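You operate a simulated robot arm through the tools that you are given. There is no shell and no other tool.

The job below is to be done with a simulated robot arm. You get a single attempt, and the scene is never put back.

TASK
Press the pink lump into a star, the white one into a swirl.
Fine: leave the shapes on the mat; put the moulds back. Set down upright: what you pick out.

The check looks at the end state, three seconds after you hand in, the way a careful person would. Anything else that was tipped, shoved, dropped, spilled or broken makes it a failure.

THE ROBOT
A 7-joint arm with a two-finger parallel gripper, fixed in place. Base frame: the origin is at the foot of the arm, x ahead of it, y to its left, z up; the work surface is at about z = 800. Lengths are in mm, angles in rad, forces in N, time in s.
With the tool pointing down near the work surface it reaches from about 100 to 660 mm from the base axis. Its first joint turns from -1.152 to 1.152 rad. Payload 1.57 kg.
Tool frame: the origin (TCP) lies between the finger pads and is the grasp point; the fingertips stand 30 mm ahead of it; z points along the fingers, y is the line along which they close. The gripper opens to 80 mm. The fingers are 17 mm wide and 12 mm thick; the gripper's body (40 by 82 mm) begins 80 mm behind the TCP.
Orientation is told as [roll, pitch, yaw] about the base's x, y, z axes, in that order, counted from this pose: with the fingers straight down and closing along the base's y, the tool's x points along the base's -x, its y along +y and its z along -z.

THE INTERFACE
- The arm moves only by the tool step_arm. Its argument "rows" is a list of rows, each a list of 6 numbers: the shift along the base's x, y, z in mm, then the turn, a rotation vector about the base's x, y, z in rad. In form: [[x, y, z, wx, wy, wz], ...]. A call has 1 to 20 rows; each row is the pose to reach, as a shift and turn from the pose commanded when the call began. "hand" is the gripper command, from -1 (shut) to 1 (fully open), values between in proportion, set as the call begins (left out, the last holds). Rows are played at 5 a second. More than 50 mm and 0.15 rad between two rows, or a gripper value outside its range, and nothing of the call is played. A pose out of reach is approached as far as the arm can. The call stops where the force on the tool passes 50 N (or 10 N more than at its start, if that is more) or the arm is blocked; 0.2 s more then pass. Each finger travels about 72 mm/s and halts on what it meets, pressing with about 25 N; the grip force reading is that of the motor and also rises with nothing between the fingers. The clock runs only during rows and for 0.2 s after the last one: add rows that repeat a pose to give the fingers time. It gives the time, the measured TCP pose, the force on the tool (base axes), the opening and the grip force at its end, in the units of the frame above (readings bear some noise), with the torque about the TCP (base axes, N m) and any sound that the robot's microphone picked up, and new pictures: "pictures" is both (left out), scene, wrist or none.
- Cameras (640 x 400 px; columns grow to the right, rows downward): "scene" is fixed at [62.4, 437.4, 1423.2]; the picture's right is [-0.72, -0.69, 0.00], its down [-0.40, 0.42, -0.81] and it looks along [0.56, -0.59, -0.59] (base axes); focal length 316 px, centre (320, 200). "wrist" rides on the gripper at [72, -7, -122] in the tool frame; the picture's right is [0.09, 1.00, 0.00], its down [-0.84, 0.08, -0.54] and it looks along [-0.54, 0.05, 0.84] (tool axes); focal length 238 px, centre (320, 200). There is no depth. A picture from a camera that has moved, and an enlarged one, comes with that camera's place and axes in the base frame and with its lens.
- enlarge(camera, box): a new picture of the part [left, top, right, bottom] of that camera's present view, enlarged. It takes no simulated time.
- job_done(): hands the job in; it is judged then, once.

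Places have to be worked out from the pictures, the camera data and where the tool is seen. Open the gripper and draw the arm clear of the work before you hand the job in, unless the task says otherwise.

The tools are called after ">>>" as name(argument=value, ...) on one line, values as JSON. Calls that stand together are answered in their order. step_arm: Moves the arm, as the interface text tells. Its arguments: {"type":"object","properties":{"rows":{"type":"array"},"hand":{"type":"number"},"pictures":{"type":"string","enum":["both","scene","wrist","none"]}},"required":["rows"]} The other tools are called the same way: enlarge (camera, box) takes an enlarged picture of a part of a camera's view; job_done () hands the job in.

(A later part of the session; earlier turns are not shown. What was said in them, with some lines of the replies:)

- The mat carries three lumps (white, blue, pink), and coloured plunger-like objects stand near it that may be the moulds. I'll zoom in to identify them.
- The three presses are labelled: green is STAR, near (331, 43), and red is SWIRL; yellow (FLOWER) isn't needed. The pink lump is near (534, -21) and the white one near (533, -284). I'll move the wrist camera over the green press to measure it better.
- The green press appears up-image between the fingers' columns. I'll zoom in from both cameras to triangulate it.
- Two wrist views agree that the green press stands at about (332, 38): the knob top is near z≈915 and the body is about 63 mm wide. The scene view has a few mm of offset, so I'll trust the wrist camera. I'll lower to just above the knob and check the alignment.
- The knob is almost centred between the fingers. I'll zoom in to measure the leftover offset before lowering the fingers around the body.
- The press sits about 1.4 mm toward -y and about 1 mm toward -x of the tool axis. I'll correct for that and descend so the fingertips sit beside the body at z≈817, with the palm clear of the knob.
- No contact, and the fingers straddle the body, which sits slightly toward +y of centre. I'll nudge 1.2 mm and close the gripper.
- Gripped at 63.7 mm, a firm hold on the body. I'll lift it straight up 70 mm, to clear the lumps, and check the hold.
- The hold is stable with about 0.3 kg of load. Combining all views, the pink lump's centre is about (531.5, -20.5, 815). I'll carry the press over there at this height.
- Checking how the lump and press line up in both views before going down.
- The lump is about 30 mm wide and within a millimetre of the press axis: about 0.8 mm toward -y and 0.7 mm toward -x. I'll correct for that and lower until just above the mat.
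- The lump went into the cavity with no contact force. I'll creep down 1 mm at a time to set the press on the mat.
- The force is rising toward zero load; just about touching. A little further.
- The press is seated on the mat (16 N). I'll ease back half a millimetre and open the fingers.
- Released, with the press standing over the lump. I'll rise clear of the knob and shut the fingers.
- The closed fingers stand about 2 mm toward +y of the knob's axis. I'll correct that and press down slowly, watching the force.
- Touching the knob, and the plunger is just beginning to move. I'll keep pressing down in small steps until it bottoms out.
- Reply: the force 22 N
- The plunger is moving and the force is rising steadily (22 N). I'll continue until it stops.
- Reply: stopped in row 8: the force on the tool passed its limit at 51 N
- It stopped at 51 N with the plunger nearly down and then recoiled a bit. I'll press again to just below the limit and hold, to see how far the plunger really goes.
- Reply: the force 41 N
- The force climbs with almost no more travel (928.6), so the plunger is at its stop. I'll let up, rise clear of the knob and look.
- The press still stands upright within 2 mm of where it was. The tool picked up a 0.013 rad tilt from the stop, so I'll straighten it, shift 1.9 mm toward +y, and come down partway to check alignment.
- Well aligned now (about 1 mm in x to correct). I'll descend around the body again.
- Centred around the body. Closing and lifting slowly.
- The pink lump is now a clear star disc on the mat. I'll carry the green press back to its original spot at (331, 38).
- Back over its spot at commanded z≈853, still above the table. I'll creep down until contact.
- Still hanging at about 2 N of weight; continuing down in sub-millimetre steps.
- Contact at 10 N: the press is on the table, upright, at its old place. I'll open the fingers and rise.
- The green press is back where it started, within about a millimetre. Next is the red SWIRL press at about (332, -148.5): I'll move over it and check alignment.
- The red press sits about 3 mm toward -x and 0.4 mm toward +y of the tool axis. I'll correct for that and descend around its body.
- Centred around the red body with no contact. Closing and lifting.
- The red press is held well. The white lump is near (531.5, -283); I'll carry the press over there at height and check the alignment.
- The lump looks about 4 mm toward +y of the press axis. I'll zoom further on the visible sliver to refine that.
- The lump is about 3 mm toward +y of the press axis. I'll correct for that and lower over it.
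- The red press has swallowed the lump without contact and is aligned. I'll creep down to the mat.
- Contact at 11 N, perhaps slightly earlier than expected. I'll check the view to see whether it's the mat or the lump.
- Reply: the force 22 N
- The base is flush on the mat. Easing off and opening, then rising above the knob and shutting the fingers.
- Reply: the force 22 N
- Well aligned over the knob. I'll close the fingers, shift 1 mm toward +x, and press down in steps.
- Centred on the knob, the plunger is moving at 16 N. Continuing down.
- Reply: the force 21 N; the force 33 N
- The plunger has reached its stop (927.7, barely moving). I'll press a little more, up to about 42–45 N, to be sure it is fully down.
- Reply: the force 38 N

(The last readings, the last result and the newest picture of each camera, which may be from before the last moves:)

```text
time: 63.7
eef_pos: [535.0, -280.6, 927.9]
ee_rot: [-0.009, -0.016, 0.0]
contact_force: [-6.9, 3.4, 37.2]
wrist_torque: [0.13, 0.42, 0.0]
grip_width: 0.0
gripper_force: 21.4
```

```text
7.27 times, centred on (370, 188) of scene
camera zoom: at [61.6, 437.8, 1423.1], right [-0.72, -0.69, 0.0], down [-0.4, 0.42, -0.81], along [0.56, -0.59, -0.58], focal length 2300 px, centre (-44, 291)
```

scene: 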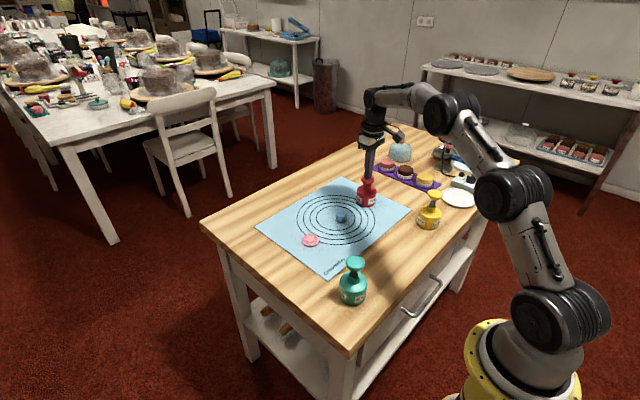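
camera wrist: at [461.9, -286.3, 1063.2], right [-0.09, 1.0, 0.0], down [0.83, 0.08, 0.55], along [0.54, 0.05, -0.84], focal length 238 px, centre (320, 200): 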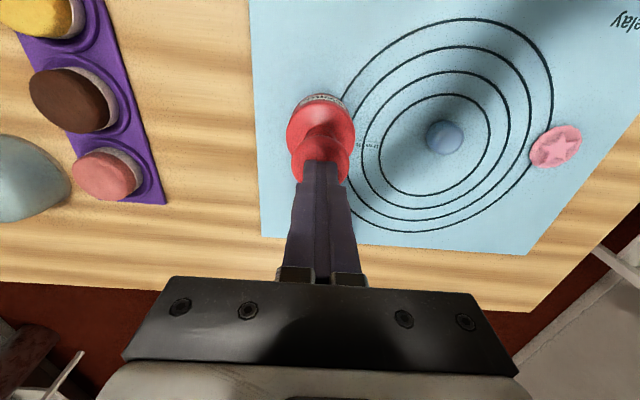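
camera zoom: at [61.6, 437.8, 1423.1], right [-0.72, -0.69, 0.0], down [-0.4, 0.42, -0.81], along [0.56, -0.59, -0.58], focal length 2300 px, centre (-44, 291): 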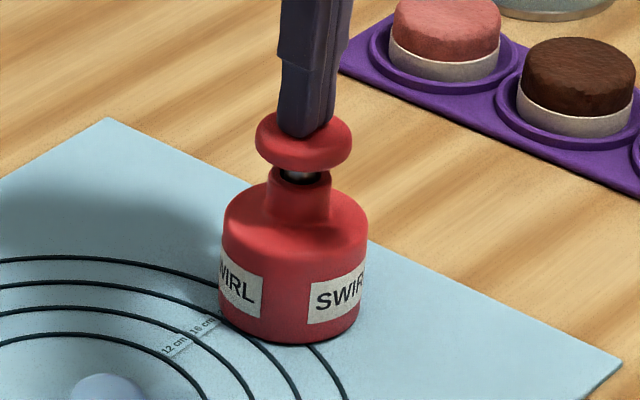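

The plunger is fully down, in the same position where the green one bottomed out. I'll let up, rise and open the fingers.

>>> step_arm(rows=[[0, 0, 4, 0, 0, 0], [0, 0, 9, 0, 0, 0], [0, 0, 18, 0, 0, 0], [0, 0, 30, 0, 0, 0], [0, 0, 42, 0, 0, 0], [0, 0, 48, 0, 0, 0], [0, 0, 48, 0, 0, 0]], pictures="none")

>>> step_arm(rows=[[0, 0, 0, 0, 0, 0], [0, 0, 0, 0, 0, 0], [0, 0, 0, 0, 0, 0], [0, 0, 0, 0, 0, 0], [0, 0, 0, 0, 0, 0], [0, 0, 0, 0, 0, 0]], hand=1)

>>> enlarge(camera="wrist", box=[240, 80, 400, 200])

```text
time: 65.3
eef_pos: [532.6, -279.6, 968.2]
ee_rot: [0.001, 0.0, 0.0]
contact_force: [0.5, -0.6, -0.2]
wrist_torque: [-0.01, 0.01, 0.0]
grip_width: 0.0
gripper_force: 21.8
```

```text
time: 66.7
eef_pos: [532.4, -282.0, 968.2]
ee_rot: [-0.001, -0.002, 0.0]
contact_force: [-0.1, -0.2, 0.1]
wrist_torque: [-0.01, 0.02, 0.0]
grip_width: 79.8
gripper_force: 0.0
camera wrist: at [461.6, -286.9, 1090.6], right [-0.09, 1.0, 0.0], down [0.84, 0.08, 0.54], along [0.54, 0.05, -0.84], focal length 238 px, centre (320, 200)
```

scene: 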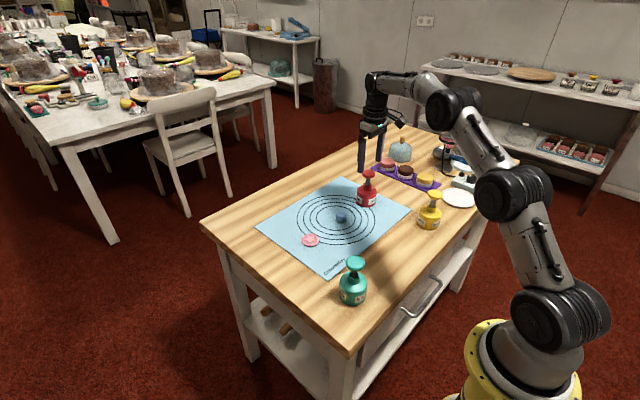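
wrist: 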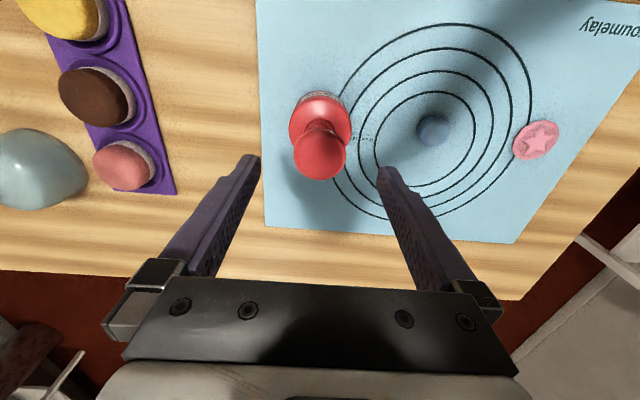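

```text
3.33 times, centred on (320, 140) of wrist
camera zoom: at [461.6, -286.9, 1090.6], right [-0.09, 1.0, 0.0], down [0.84, 0.08, 0.54], along [0.54, 0.05, -0.84], focal length 794 px, centre (320, 400)
```

zoom: 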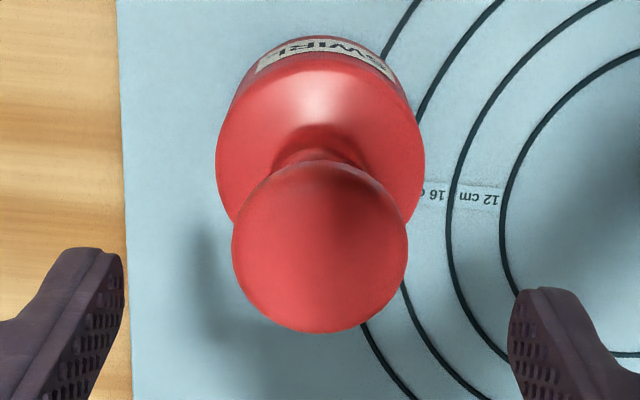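

Still upright and aligned. I'll descend around the body and grip it again.

>>> step_arm(rows=[[-0.3, 0, -20, 0, 0, 0], [-0.3, 0, -40, 0, 0, 0], [-0.3, 0, -60, 0, 0, 0], [-0.3, 0, -80, 0, 0, 0], [-0.3, 0, -100, 0, 0, 0], [-0.3, 0, -116, 0, 0, 0], [-0.3, 0, -116, 0, 0, 0]], pictures="wrist")

```text
time: 68.3
eef_pos: [532.1, -278.7, 851.9]
ee_rot: [0.001, 0.001, 0.0]
contact_force: [-0.1, -0.3, -1.0]
wrist_torque: [0.03, 0.0, 0.02]
grip_width: 79.7
gripper_force: 0.1
camera wrist: at [460.8, -285.5, 975.2], right [-0.09, 1.0, 0.0], down [0.84, 0.08, 0.54], along [0.54, 0.05, -0.84], focal length 238 px, centre (320, 200)
```

wrist: 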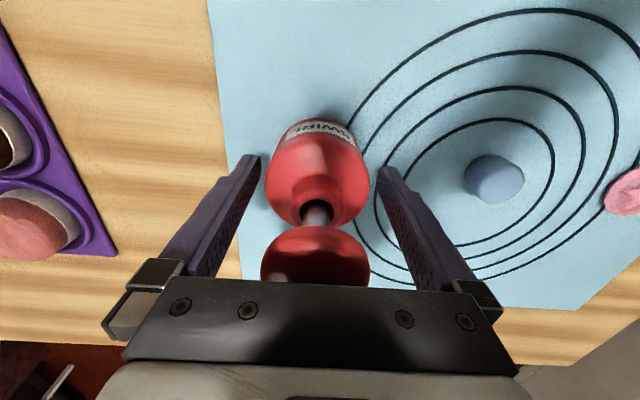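

The body sits about 2 mm toward -y of centre, so I'll shift by that and then close.

>>> step_arm(rows=[[0, -1, 0, 0, 0, 0], [0, -2, 0, 0, 0, 0], [0, -2, 0, 0, 0, 0]], pictures="none")

>>> step_arm(rows=[[0, 0, 0, 0, 0, 0], [0, 0, 0, 0, 0, 0], [0, 0, 0, 0, 0, 0], [0, 0, 0, 0, 0, 0]], hand=-1, pictures="wrist")

>>> step_arm(rows=[[0, 0, 3, 0, 0, 0], [0, 0, 8, 0, 0, 0], [0, 0, 16, 0, 0, 0], [0, 0, 26, 0, 0, 0], [0, 0, 36, 0, 0, 0], [0, 0, 48, 0, 0, 0], [0, 0, 60, 0, 0, 0], [0, 0, 70, 0, 0, 0], [0, 0, 70, 0, 0, 0]])

>>> enlarge(camera="scene", box=[330, 150, 400, 220])

```text
time: 69.1
eef_pos: [531.9, -280.6, 852.8]
ee_rot: [-0.003, -0.001, 0.0]
contact_force: [0.0, -0.1, -0.2]
wrist_torque: [0.04, -0.02, 0.02]
grip_width: 80.1
gripper_force: 0.1
```

```text
time: 70.1
eef_pos: [532.3, -281.6, 851.8]
ee_rot: [0.001, 0.001, -0.002]
contact_force: [0.0, 3.0, 0.6]
wrist_torque: [0.03, -0.06, 0.0]
grip_width: 63.7
gripper_force: 25.4
camera wrist: at [460.6, -287.5, 974.6], right [-0.09, 1.0, 0.0], down [0.84, 0.08, 0.54], along [0.54, 0.05, -0.84], focal length 238 px, centre (320, 200)
```

wrist: 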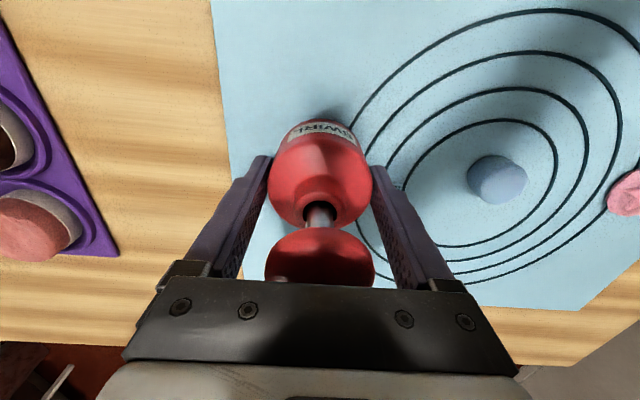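

```text
time: 72.1
eef_pos: [531.1, -282.4, 921.2]
ee_rot: [-0.002, -0.003, 0.0]
contact_force: [-0.6, 0.1, -1.1]
wrist_torque: [-0.02, 0.0, -0.02]
grip_width: 63.5
gripper_force: 25.0
camera wrist: at [460.8, -288.9, 1044.1], right [-0.09, 1.0, 0.0], down [0.84, 0.08, 0.54], along [0.54, 0.05, -0.84], focal length 238 px, centre (320, 200)
```

scene: 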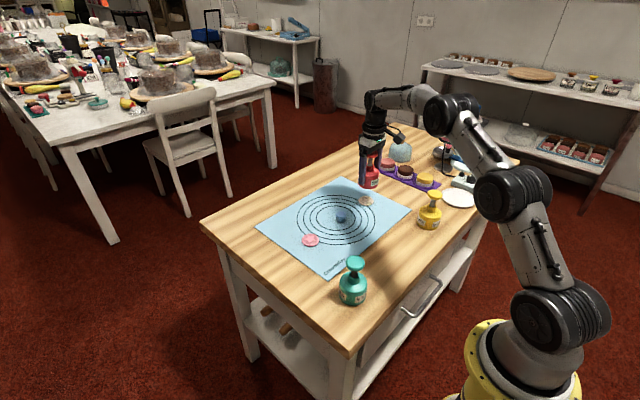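
wrist: 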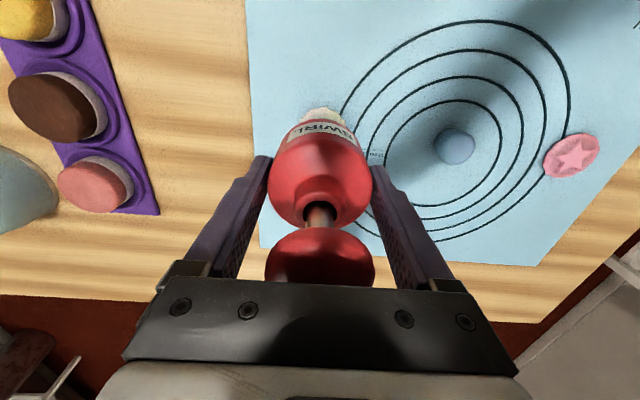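

```text
5.71 times, centred on (365, 185) of scene
camera zoom: at [62.5, 437.4, 1423.2], right [-0.72, -0.69, 0.0], down [-0.4, 0.42, -0.81], along [0.56, -0.59, -0.59], focal length 1808 px, centre (63, 286)
```

zoom: 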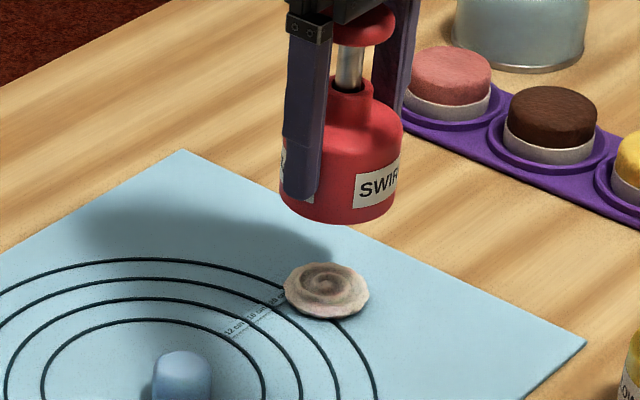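

The white lump now shows a clear swirl. I'll carry the red press back to its original spot.

>>> step_arm(rows=[[-12, 8, 0, 0, 0, 0], [-37, 24.3, 0, 0, 0, 0], [-62, 40.7, 0, 0, 0, 0], [-87, 57.2, 0, 0, 0, 0], [-112, 73.6, 0, 0, 0, 0], [-137, 90, 0, 0, 0, 0], [-162, 106.4, 0, 0, 0, 0], [-187, 122.9, 0, 0, 0, 0], [-203.5, 133.7, 0, 0, 0, 0], [-203.5, 133.7, 0, 0, 0, 0]], pictures="none")

>>> step_arm(rows=[[0, 0, -15, 0, 0, 0], [0, 0, -30, 0, 0, 0], [0, 0, -45, 0, 0, 0], [0, 0, -58, 0, 0, 0], [0, 0, -67, 0, 0, 0], [0, 0, -71, 0, 0, 0], [0, 0, -71, 0, 0, 0]])

>>> enlarge(camera="scene", box=[360, 200, 450, 280])

```text
time: 74.3
eef_pos: [326.0, -147.2, 922.4]
ee_rot: [-0.002, -0.002, 0.0]
contact_force: [1.2, 0.5, -2.0]
wrist_torque: [-0.06, -0.02, 0.0]
grip_width: 63.2
gripper_force: 24.5
```

```text
time: 75.9
eef_pos: [327.6, -148.3, 851.1]
ee_rot: [-0.003, 0.0, -0.001]
contact_force: [0.3, -0.1, -1.9]
wrist_torque: [0.04, -0.03, -0.04]
grip_width: 63.5
gripper_force: 24.7
camera wrist: at [257.2, -154.7, 973.2], right [-0.09, 1.0, 0.0], down [0.84, 0.08, 0.54], along [0.54, 0.05, -0.84], focal length 238 px, centre (320, 200)
```

scene: 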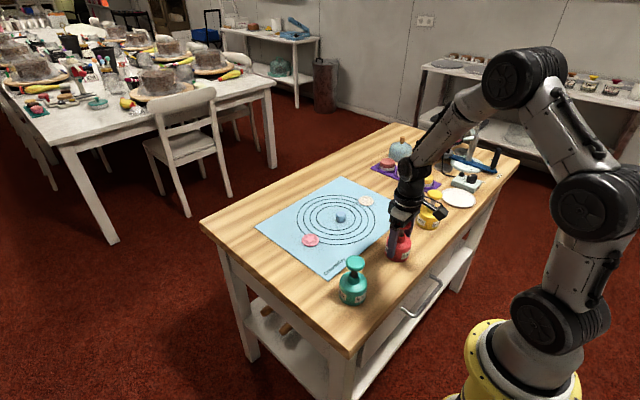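
wrist: 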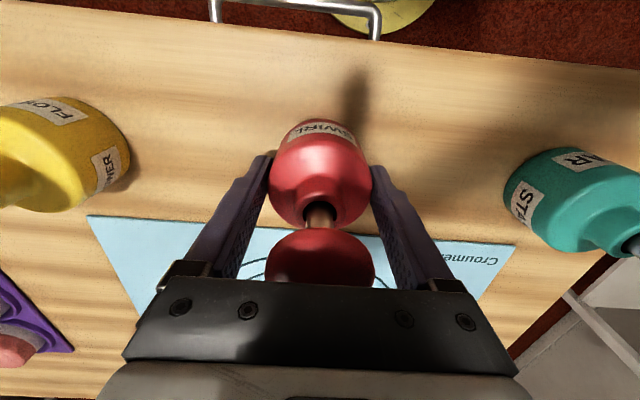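

```text
5.00 times, centred on (405, 240) of scene
camera zoom: at [62.5, 437.4, 1423.2], right [-0.72, -0.69, 0.0], down [-0.4, 0.42, -0.81], along [0.56, -0.59, -0.59], focal length 1582 px, centre (-105, 0)
```

zoom: 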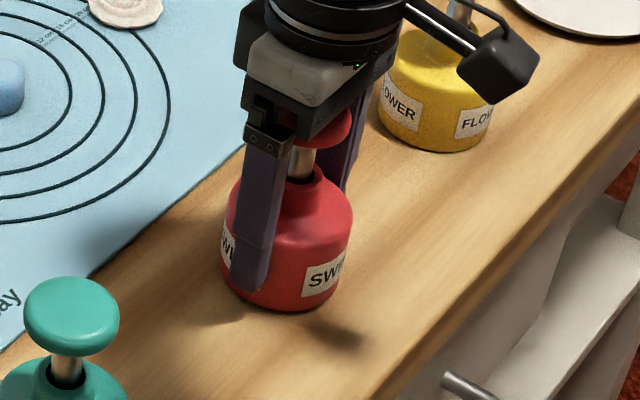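

It's over its old place, about 1.5 mm off toward (-x, -y) and still slightly above the table. I'll correct 1 mm each way and creep down.

>>> step_arm(rows=[[1, 1, 0, 0, 0, 0], [1, 1, -0.7, 0, 0, 0], [1, 1, -1.4, 0, 0, 0], [1, 1, -2, 0, 0, 0], [1, 1, -2, 0, 0, 0]], pictures="none")

```text
time: 77.1
eef_pos: [329.9, -147.1, 848.8]
ee_rot: [-0.002, 0.0, 0.0]
contact_force: [0.2, -0.2, -2.3]
wrist_torque: [-0.04, 0.0, 0.01]
grip_width: 63.3
gripper_force: 25.3
```

>>> step_arm(rows=[[0, 0, -0.6, 0, 0, 0], [0, 0, -1.2, 0, 0, 0], [0, 0, -1.2, 0, 0, 0]], pictures="none")

```text
time: 77.9
eef_pos: [330.6, -147.4, 848.4]
ee_rot: [-0.001, 0.0, 0.0]
contact_force: [-1.1, 1.0, 0.5]
wrist_torque: [0.09, 0.05, 0.04]
grip_width: 63.5
gripper_force: 25.0
```

The weight reading has gone to zero, so it's just touching the table. A touch more to seat it.

>>> step_arm(rows=[[0, 0, -0.4, 0, 0, 0], [0, 0, -0.7, 0, 0, 0], [0, 0, -0.7, 0, 0, 0]], pictures="none")

```text
time: 78.7
eef_pos: [329.7, -147.4, 846.8]
ee_rot: [-0.001, -0.002, -0.001]
contact_force: [-5.4, 3.6, 17.0]
wrist_torque: [0.26, 0.42, 0.01]
grip_width: 63.6
gripper_force: 24.7
```

Seated at 17 N. Easing off, opening and rising clear.

>>> step_arm(rows=[[0, 0, 0.6, 0, 0, 0], [0, 0, 0.6, 0, 0, 0]], pictures="none")

>>> step_arm(rows=[[0, 0, 0, 0, 0, 0], [0, 0, 0, 0, 0, 0], [0, 0, 0, 0, 0, 0]], hand=1, pictures="none")

>>> step_arm(rows=[[0, 0, 10, 0, 0, 0], [0, 0, 30, 0, 0, 0], [0, 0, 55, 0, 0, 0], [0, 0, 85, 0, 0, 0], [0, 0, 120, 0, 0, 0], [0, 0, 160, 0, 0, 0], [20, 0, 200, 0, 0, 0], [50, 15, 235, 0, 0, 0], [80, 25, 270, 0, 0, 0], [105, 30, 300, 0, 0, 0], [105, 30, 325, 0, 0, 0], [105, 30, 325, 0, 0, 0]])

>>> enlarge(camera="scene", box=[360, 200, 450, 280])

>>> enlarge(camera="scene", box=[240, 160, 420, 290])

>>> enlarge(camera="wrist", box=[180, 0, 480, 210])

```text
time: 79.3
eef_pos: [329.7, -147.2, 846.9]
ee_rot: [-0.001, -0.001, -0.001]
contact_force: [-5.9, -2.4, 12.9]
wrist_torque: [0.1, 0.25, 0.08]
grip_width: 63.5
gripper_force: 25.4
```

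```text
time: 80.1
eef_pos: [330.4, -147.1, 847.3]
ee_rot: [-0.002, -0.001, -0.001]
contact_force: [-0.7, 0.2, -0.1]
wrist_torque: [0.04, -0.03, 0.01]
grip_width: 79.8
gripper_force: 0.0
```

```text
time: 82.7
eef_pos: [434.2, -116.1, 1171.8]
ee_rot: [-0.003, -0.001, 0.001]
contact_force: [0.1, 0.5, -0.1]
wrist_torque: [0.0, -0.01, 0.01]
grip_width: 80.3
gripper_force: 0.0
camera wrist: at [364.3, -122.8, 1294.2], right [-0.09, 1.0, 0.0], down [0.84, 0.08, 0.54], along [0.54, 0.05, -0.84], focal length 238 px, centre (320, 200)
```

scene: 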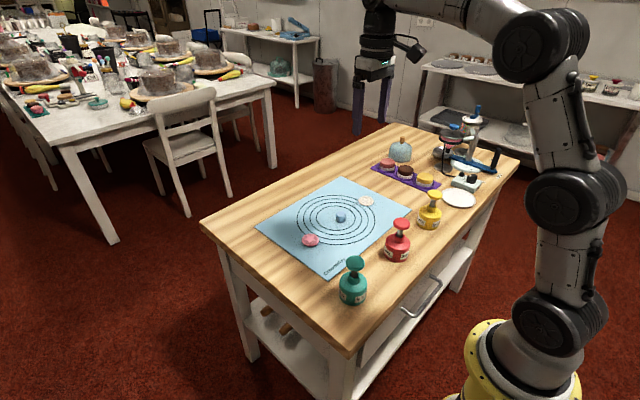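
wrist: 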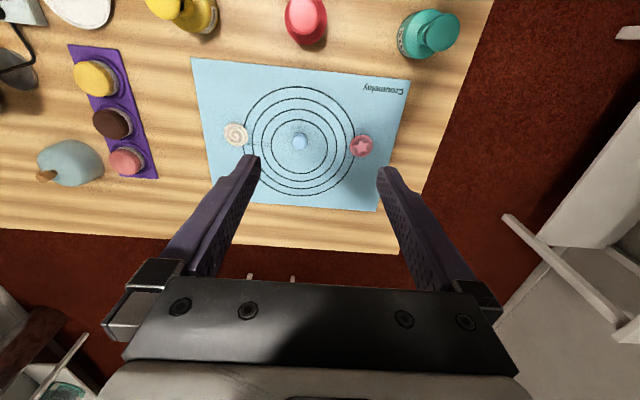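

```text
5.00 times, centred on (405, 240) of scene
camera zoom: at [62.4, 437.4, 1423.2], right [-0.72, -0.69, 0.0], down [-0.4, 0.42, -0.81], along [0.56, -0.59, -0.59], focal length 1582 px, centre (-105, 0)
```

zoom: 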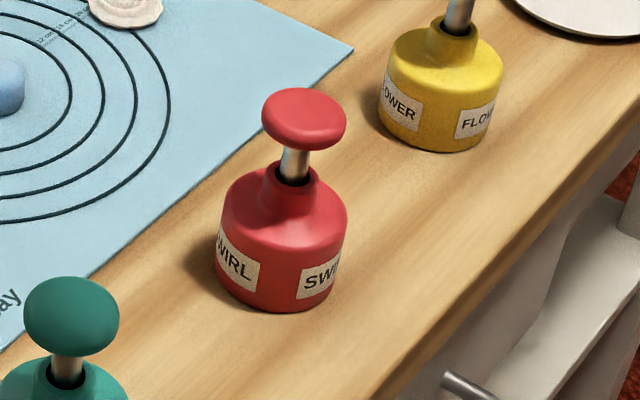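

```text
3.08 times, centred on (330, 225) of scene
camera zoom: at [62.4, 437.4, 1423.2], right [-0.72, -0.69, 0.0], down [-0.4, 0.42, -0.81], along [0.56, -0.59, -0.59], focal length 973 px, centre (289, 123)
```

zoom: 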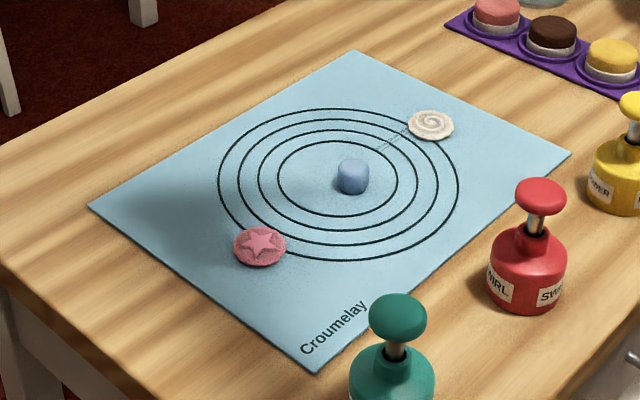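

```text
1.90 times, centred on (330, 105) of wrist
camera zoom: at [364.3, -122.8, 1294.2], right [-0.09, 1.0, 0.0], down [0.84, 0.08, 0.54], along [0.54, 0.05, -0.84], focal length 454 px, centre (301, 381)
```

zoom: 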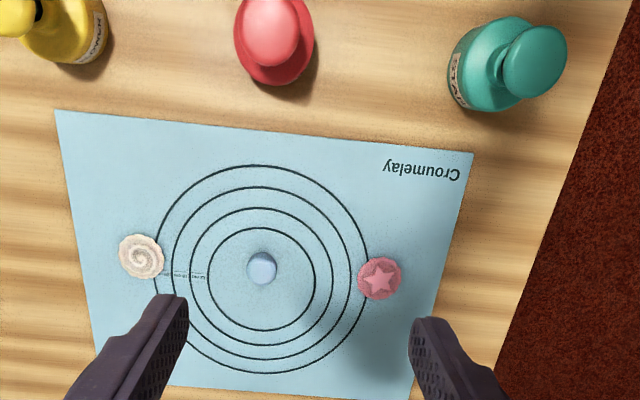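

The pink lump is a star and the white one a swirl, both still on the mat. Both presses stand upright within about 2 mm of where they began, nothing else has moved, and the arm is clear with the gripper open. Handing the job in.

>>> job_done()

```text
The job is handed in.
```

The pink lump is now a star and the white one a swirl, and both shapes are still on the mat. I've handed the job in, but I haven't seen the check's result.

- **Moulds:** The green STAR and red SWIRL presses are back upright on the table, each within about 2 mm of where it started.
- **Everything else:** The blue lump, the yellow FLOWER press and the other items look undisturbed in the last pictures.
- **Arm:** The gripper is open and the arm is raised clear of the work.
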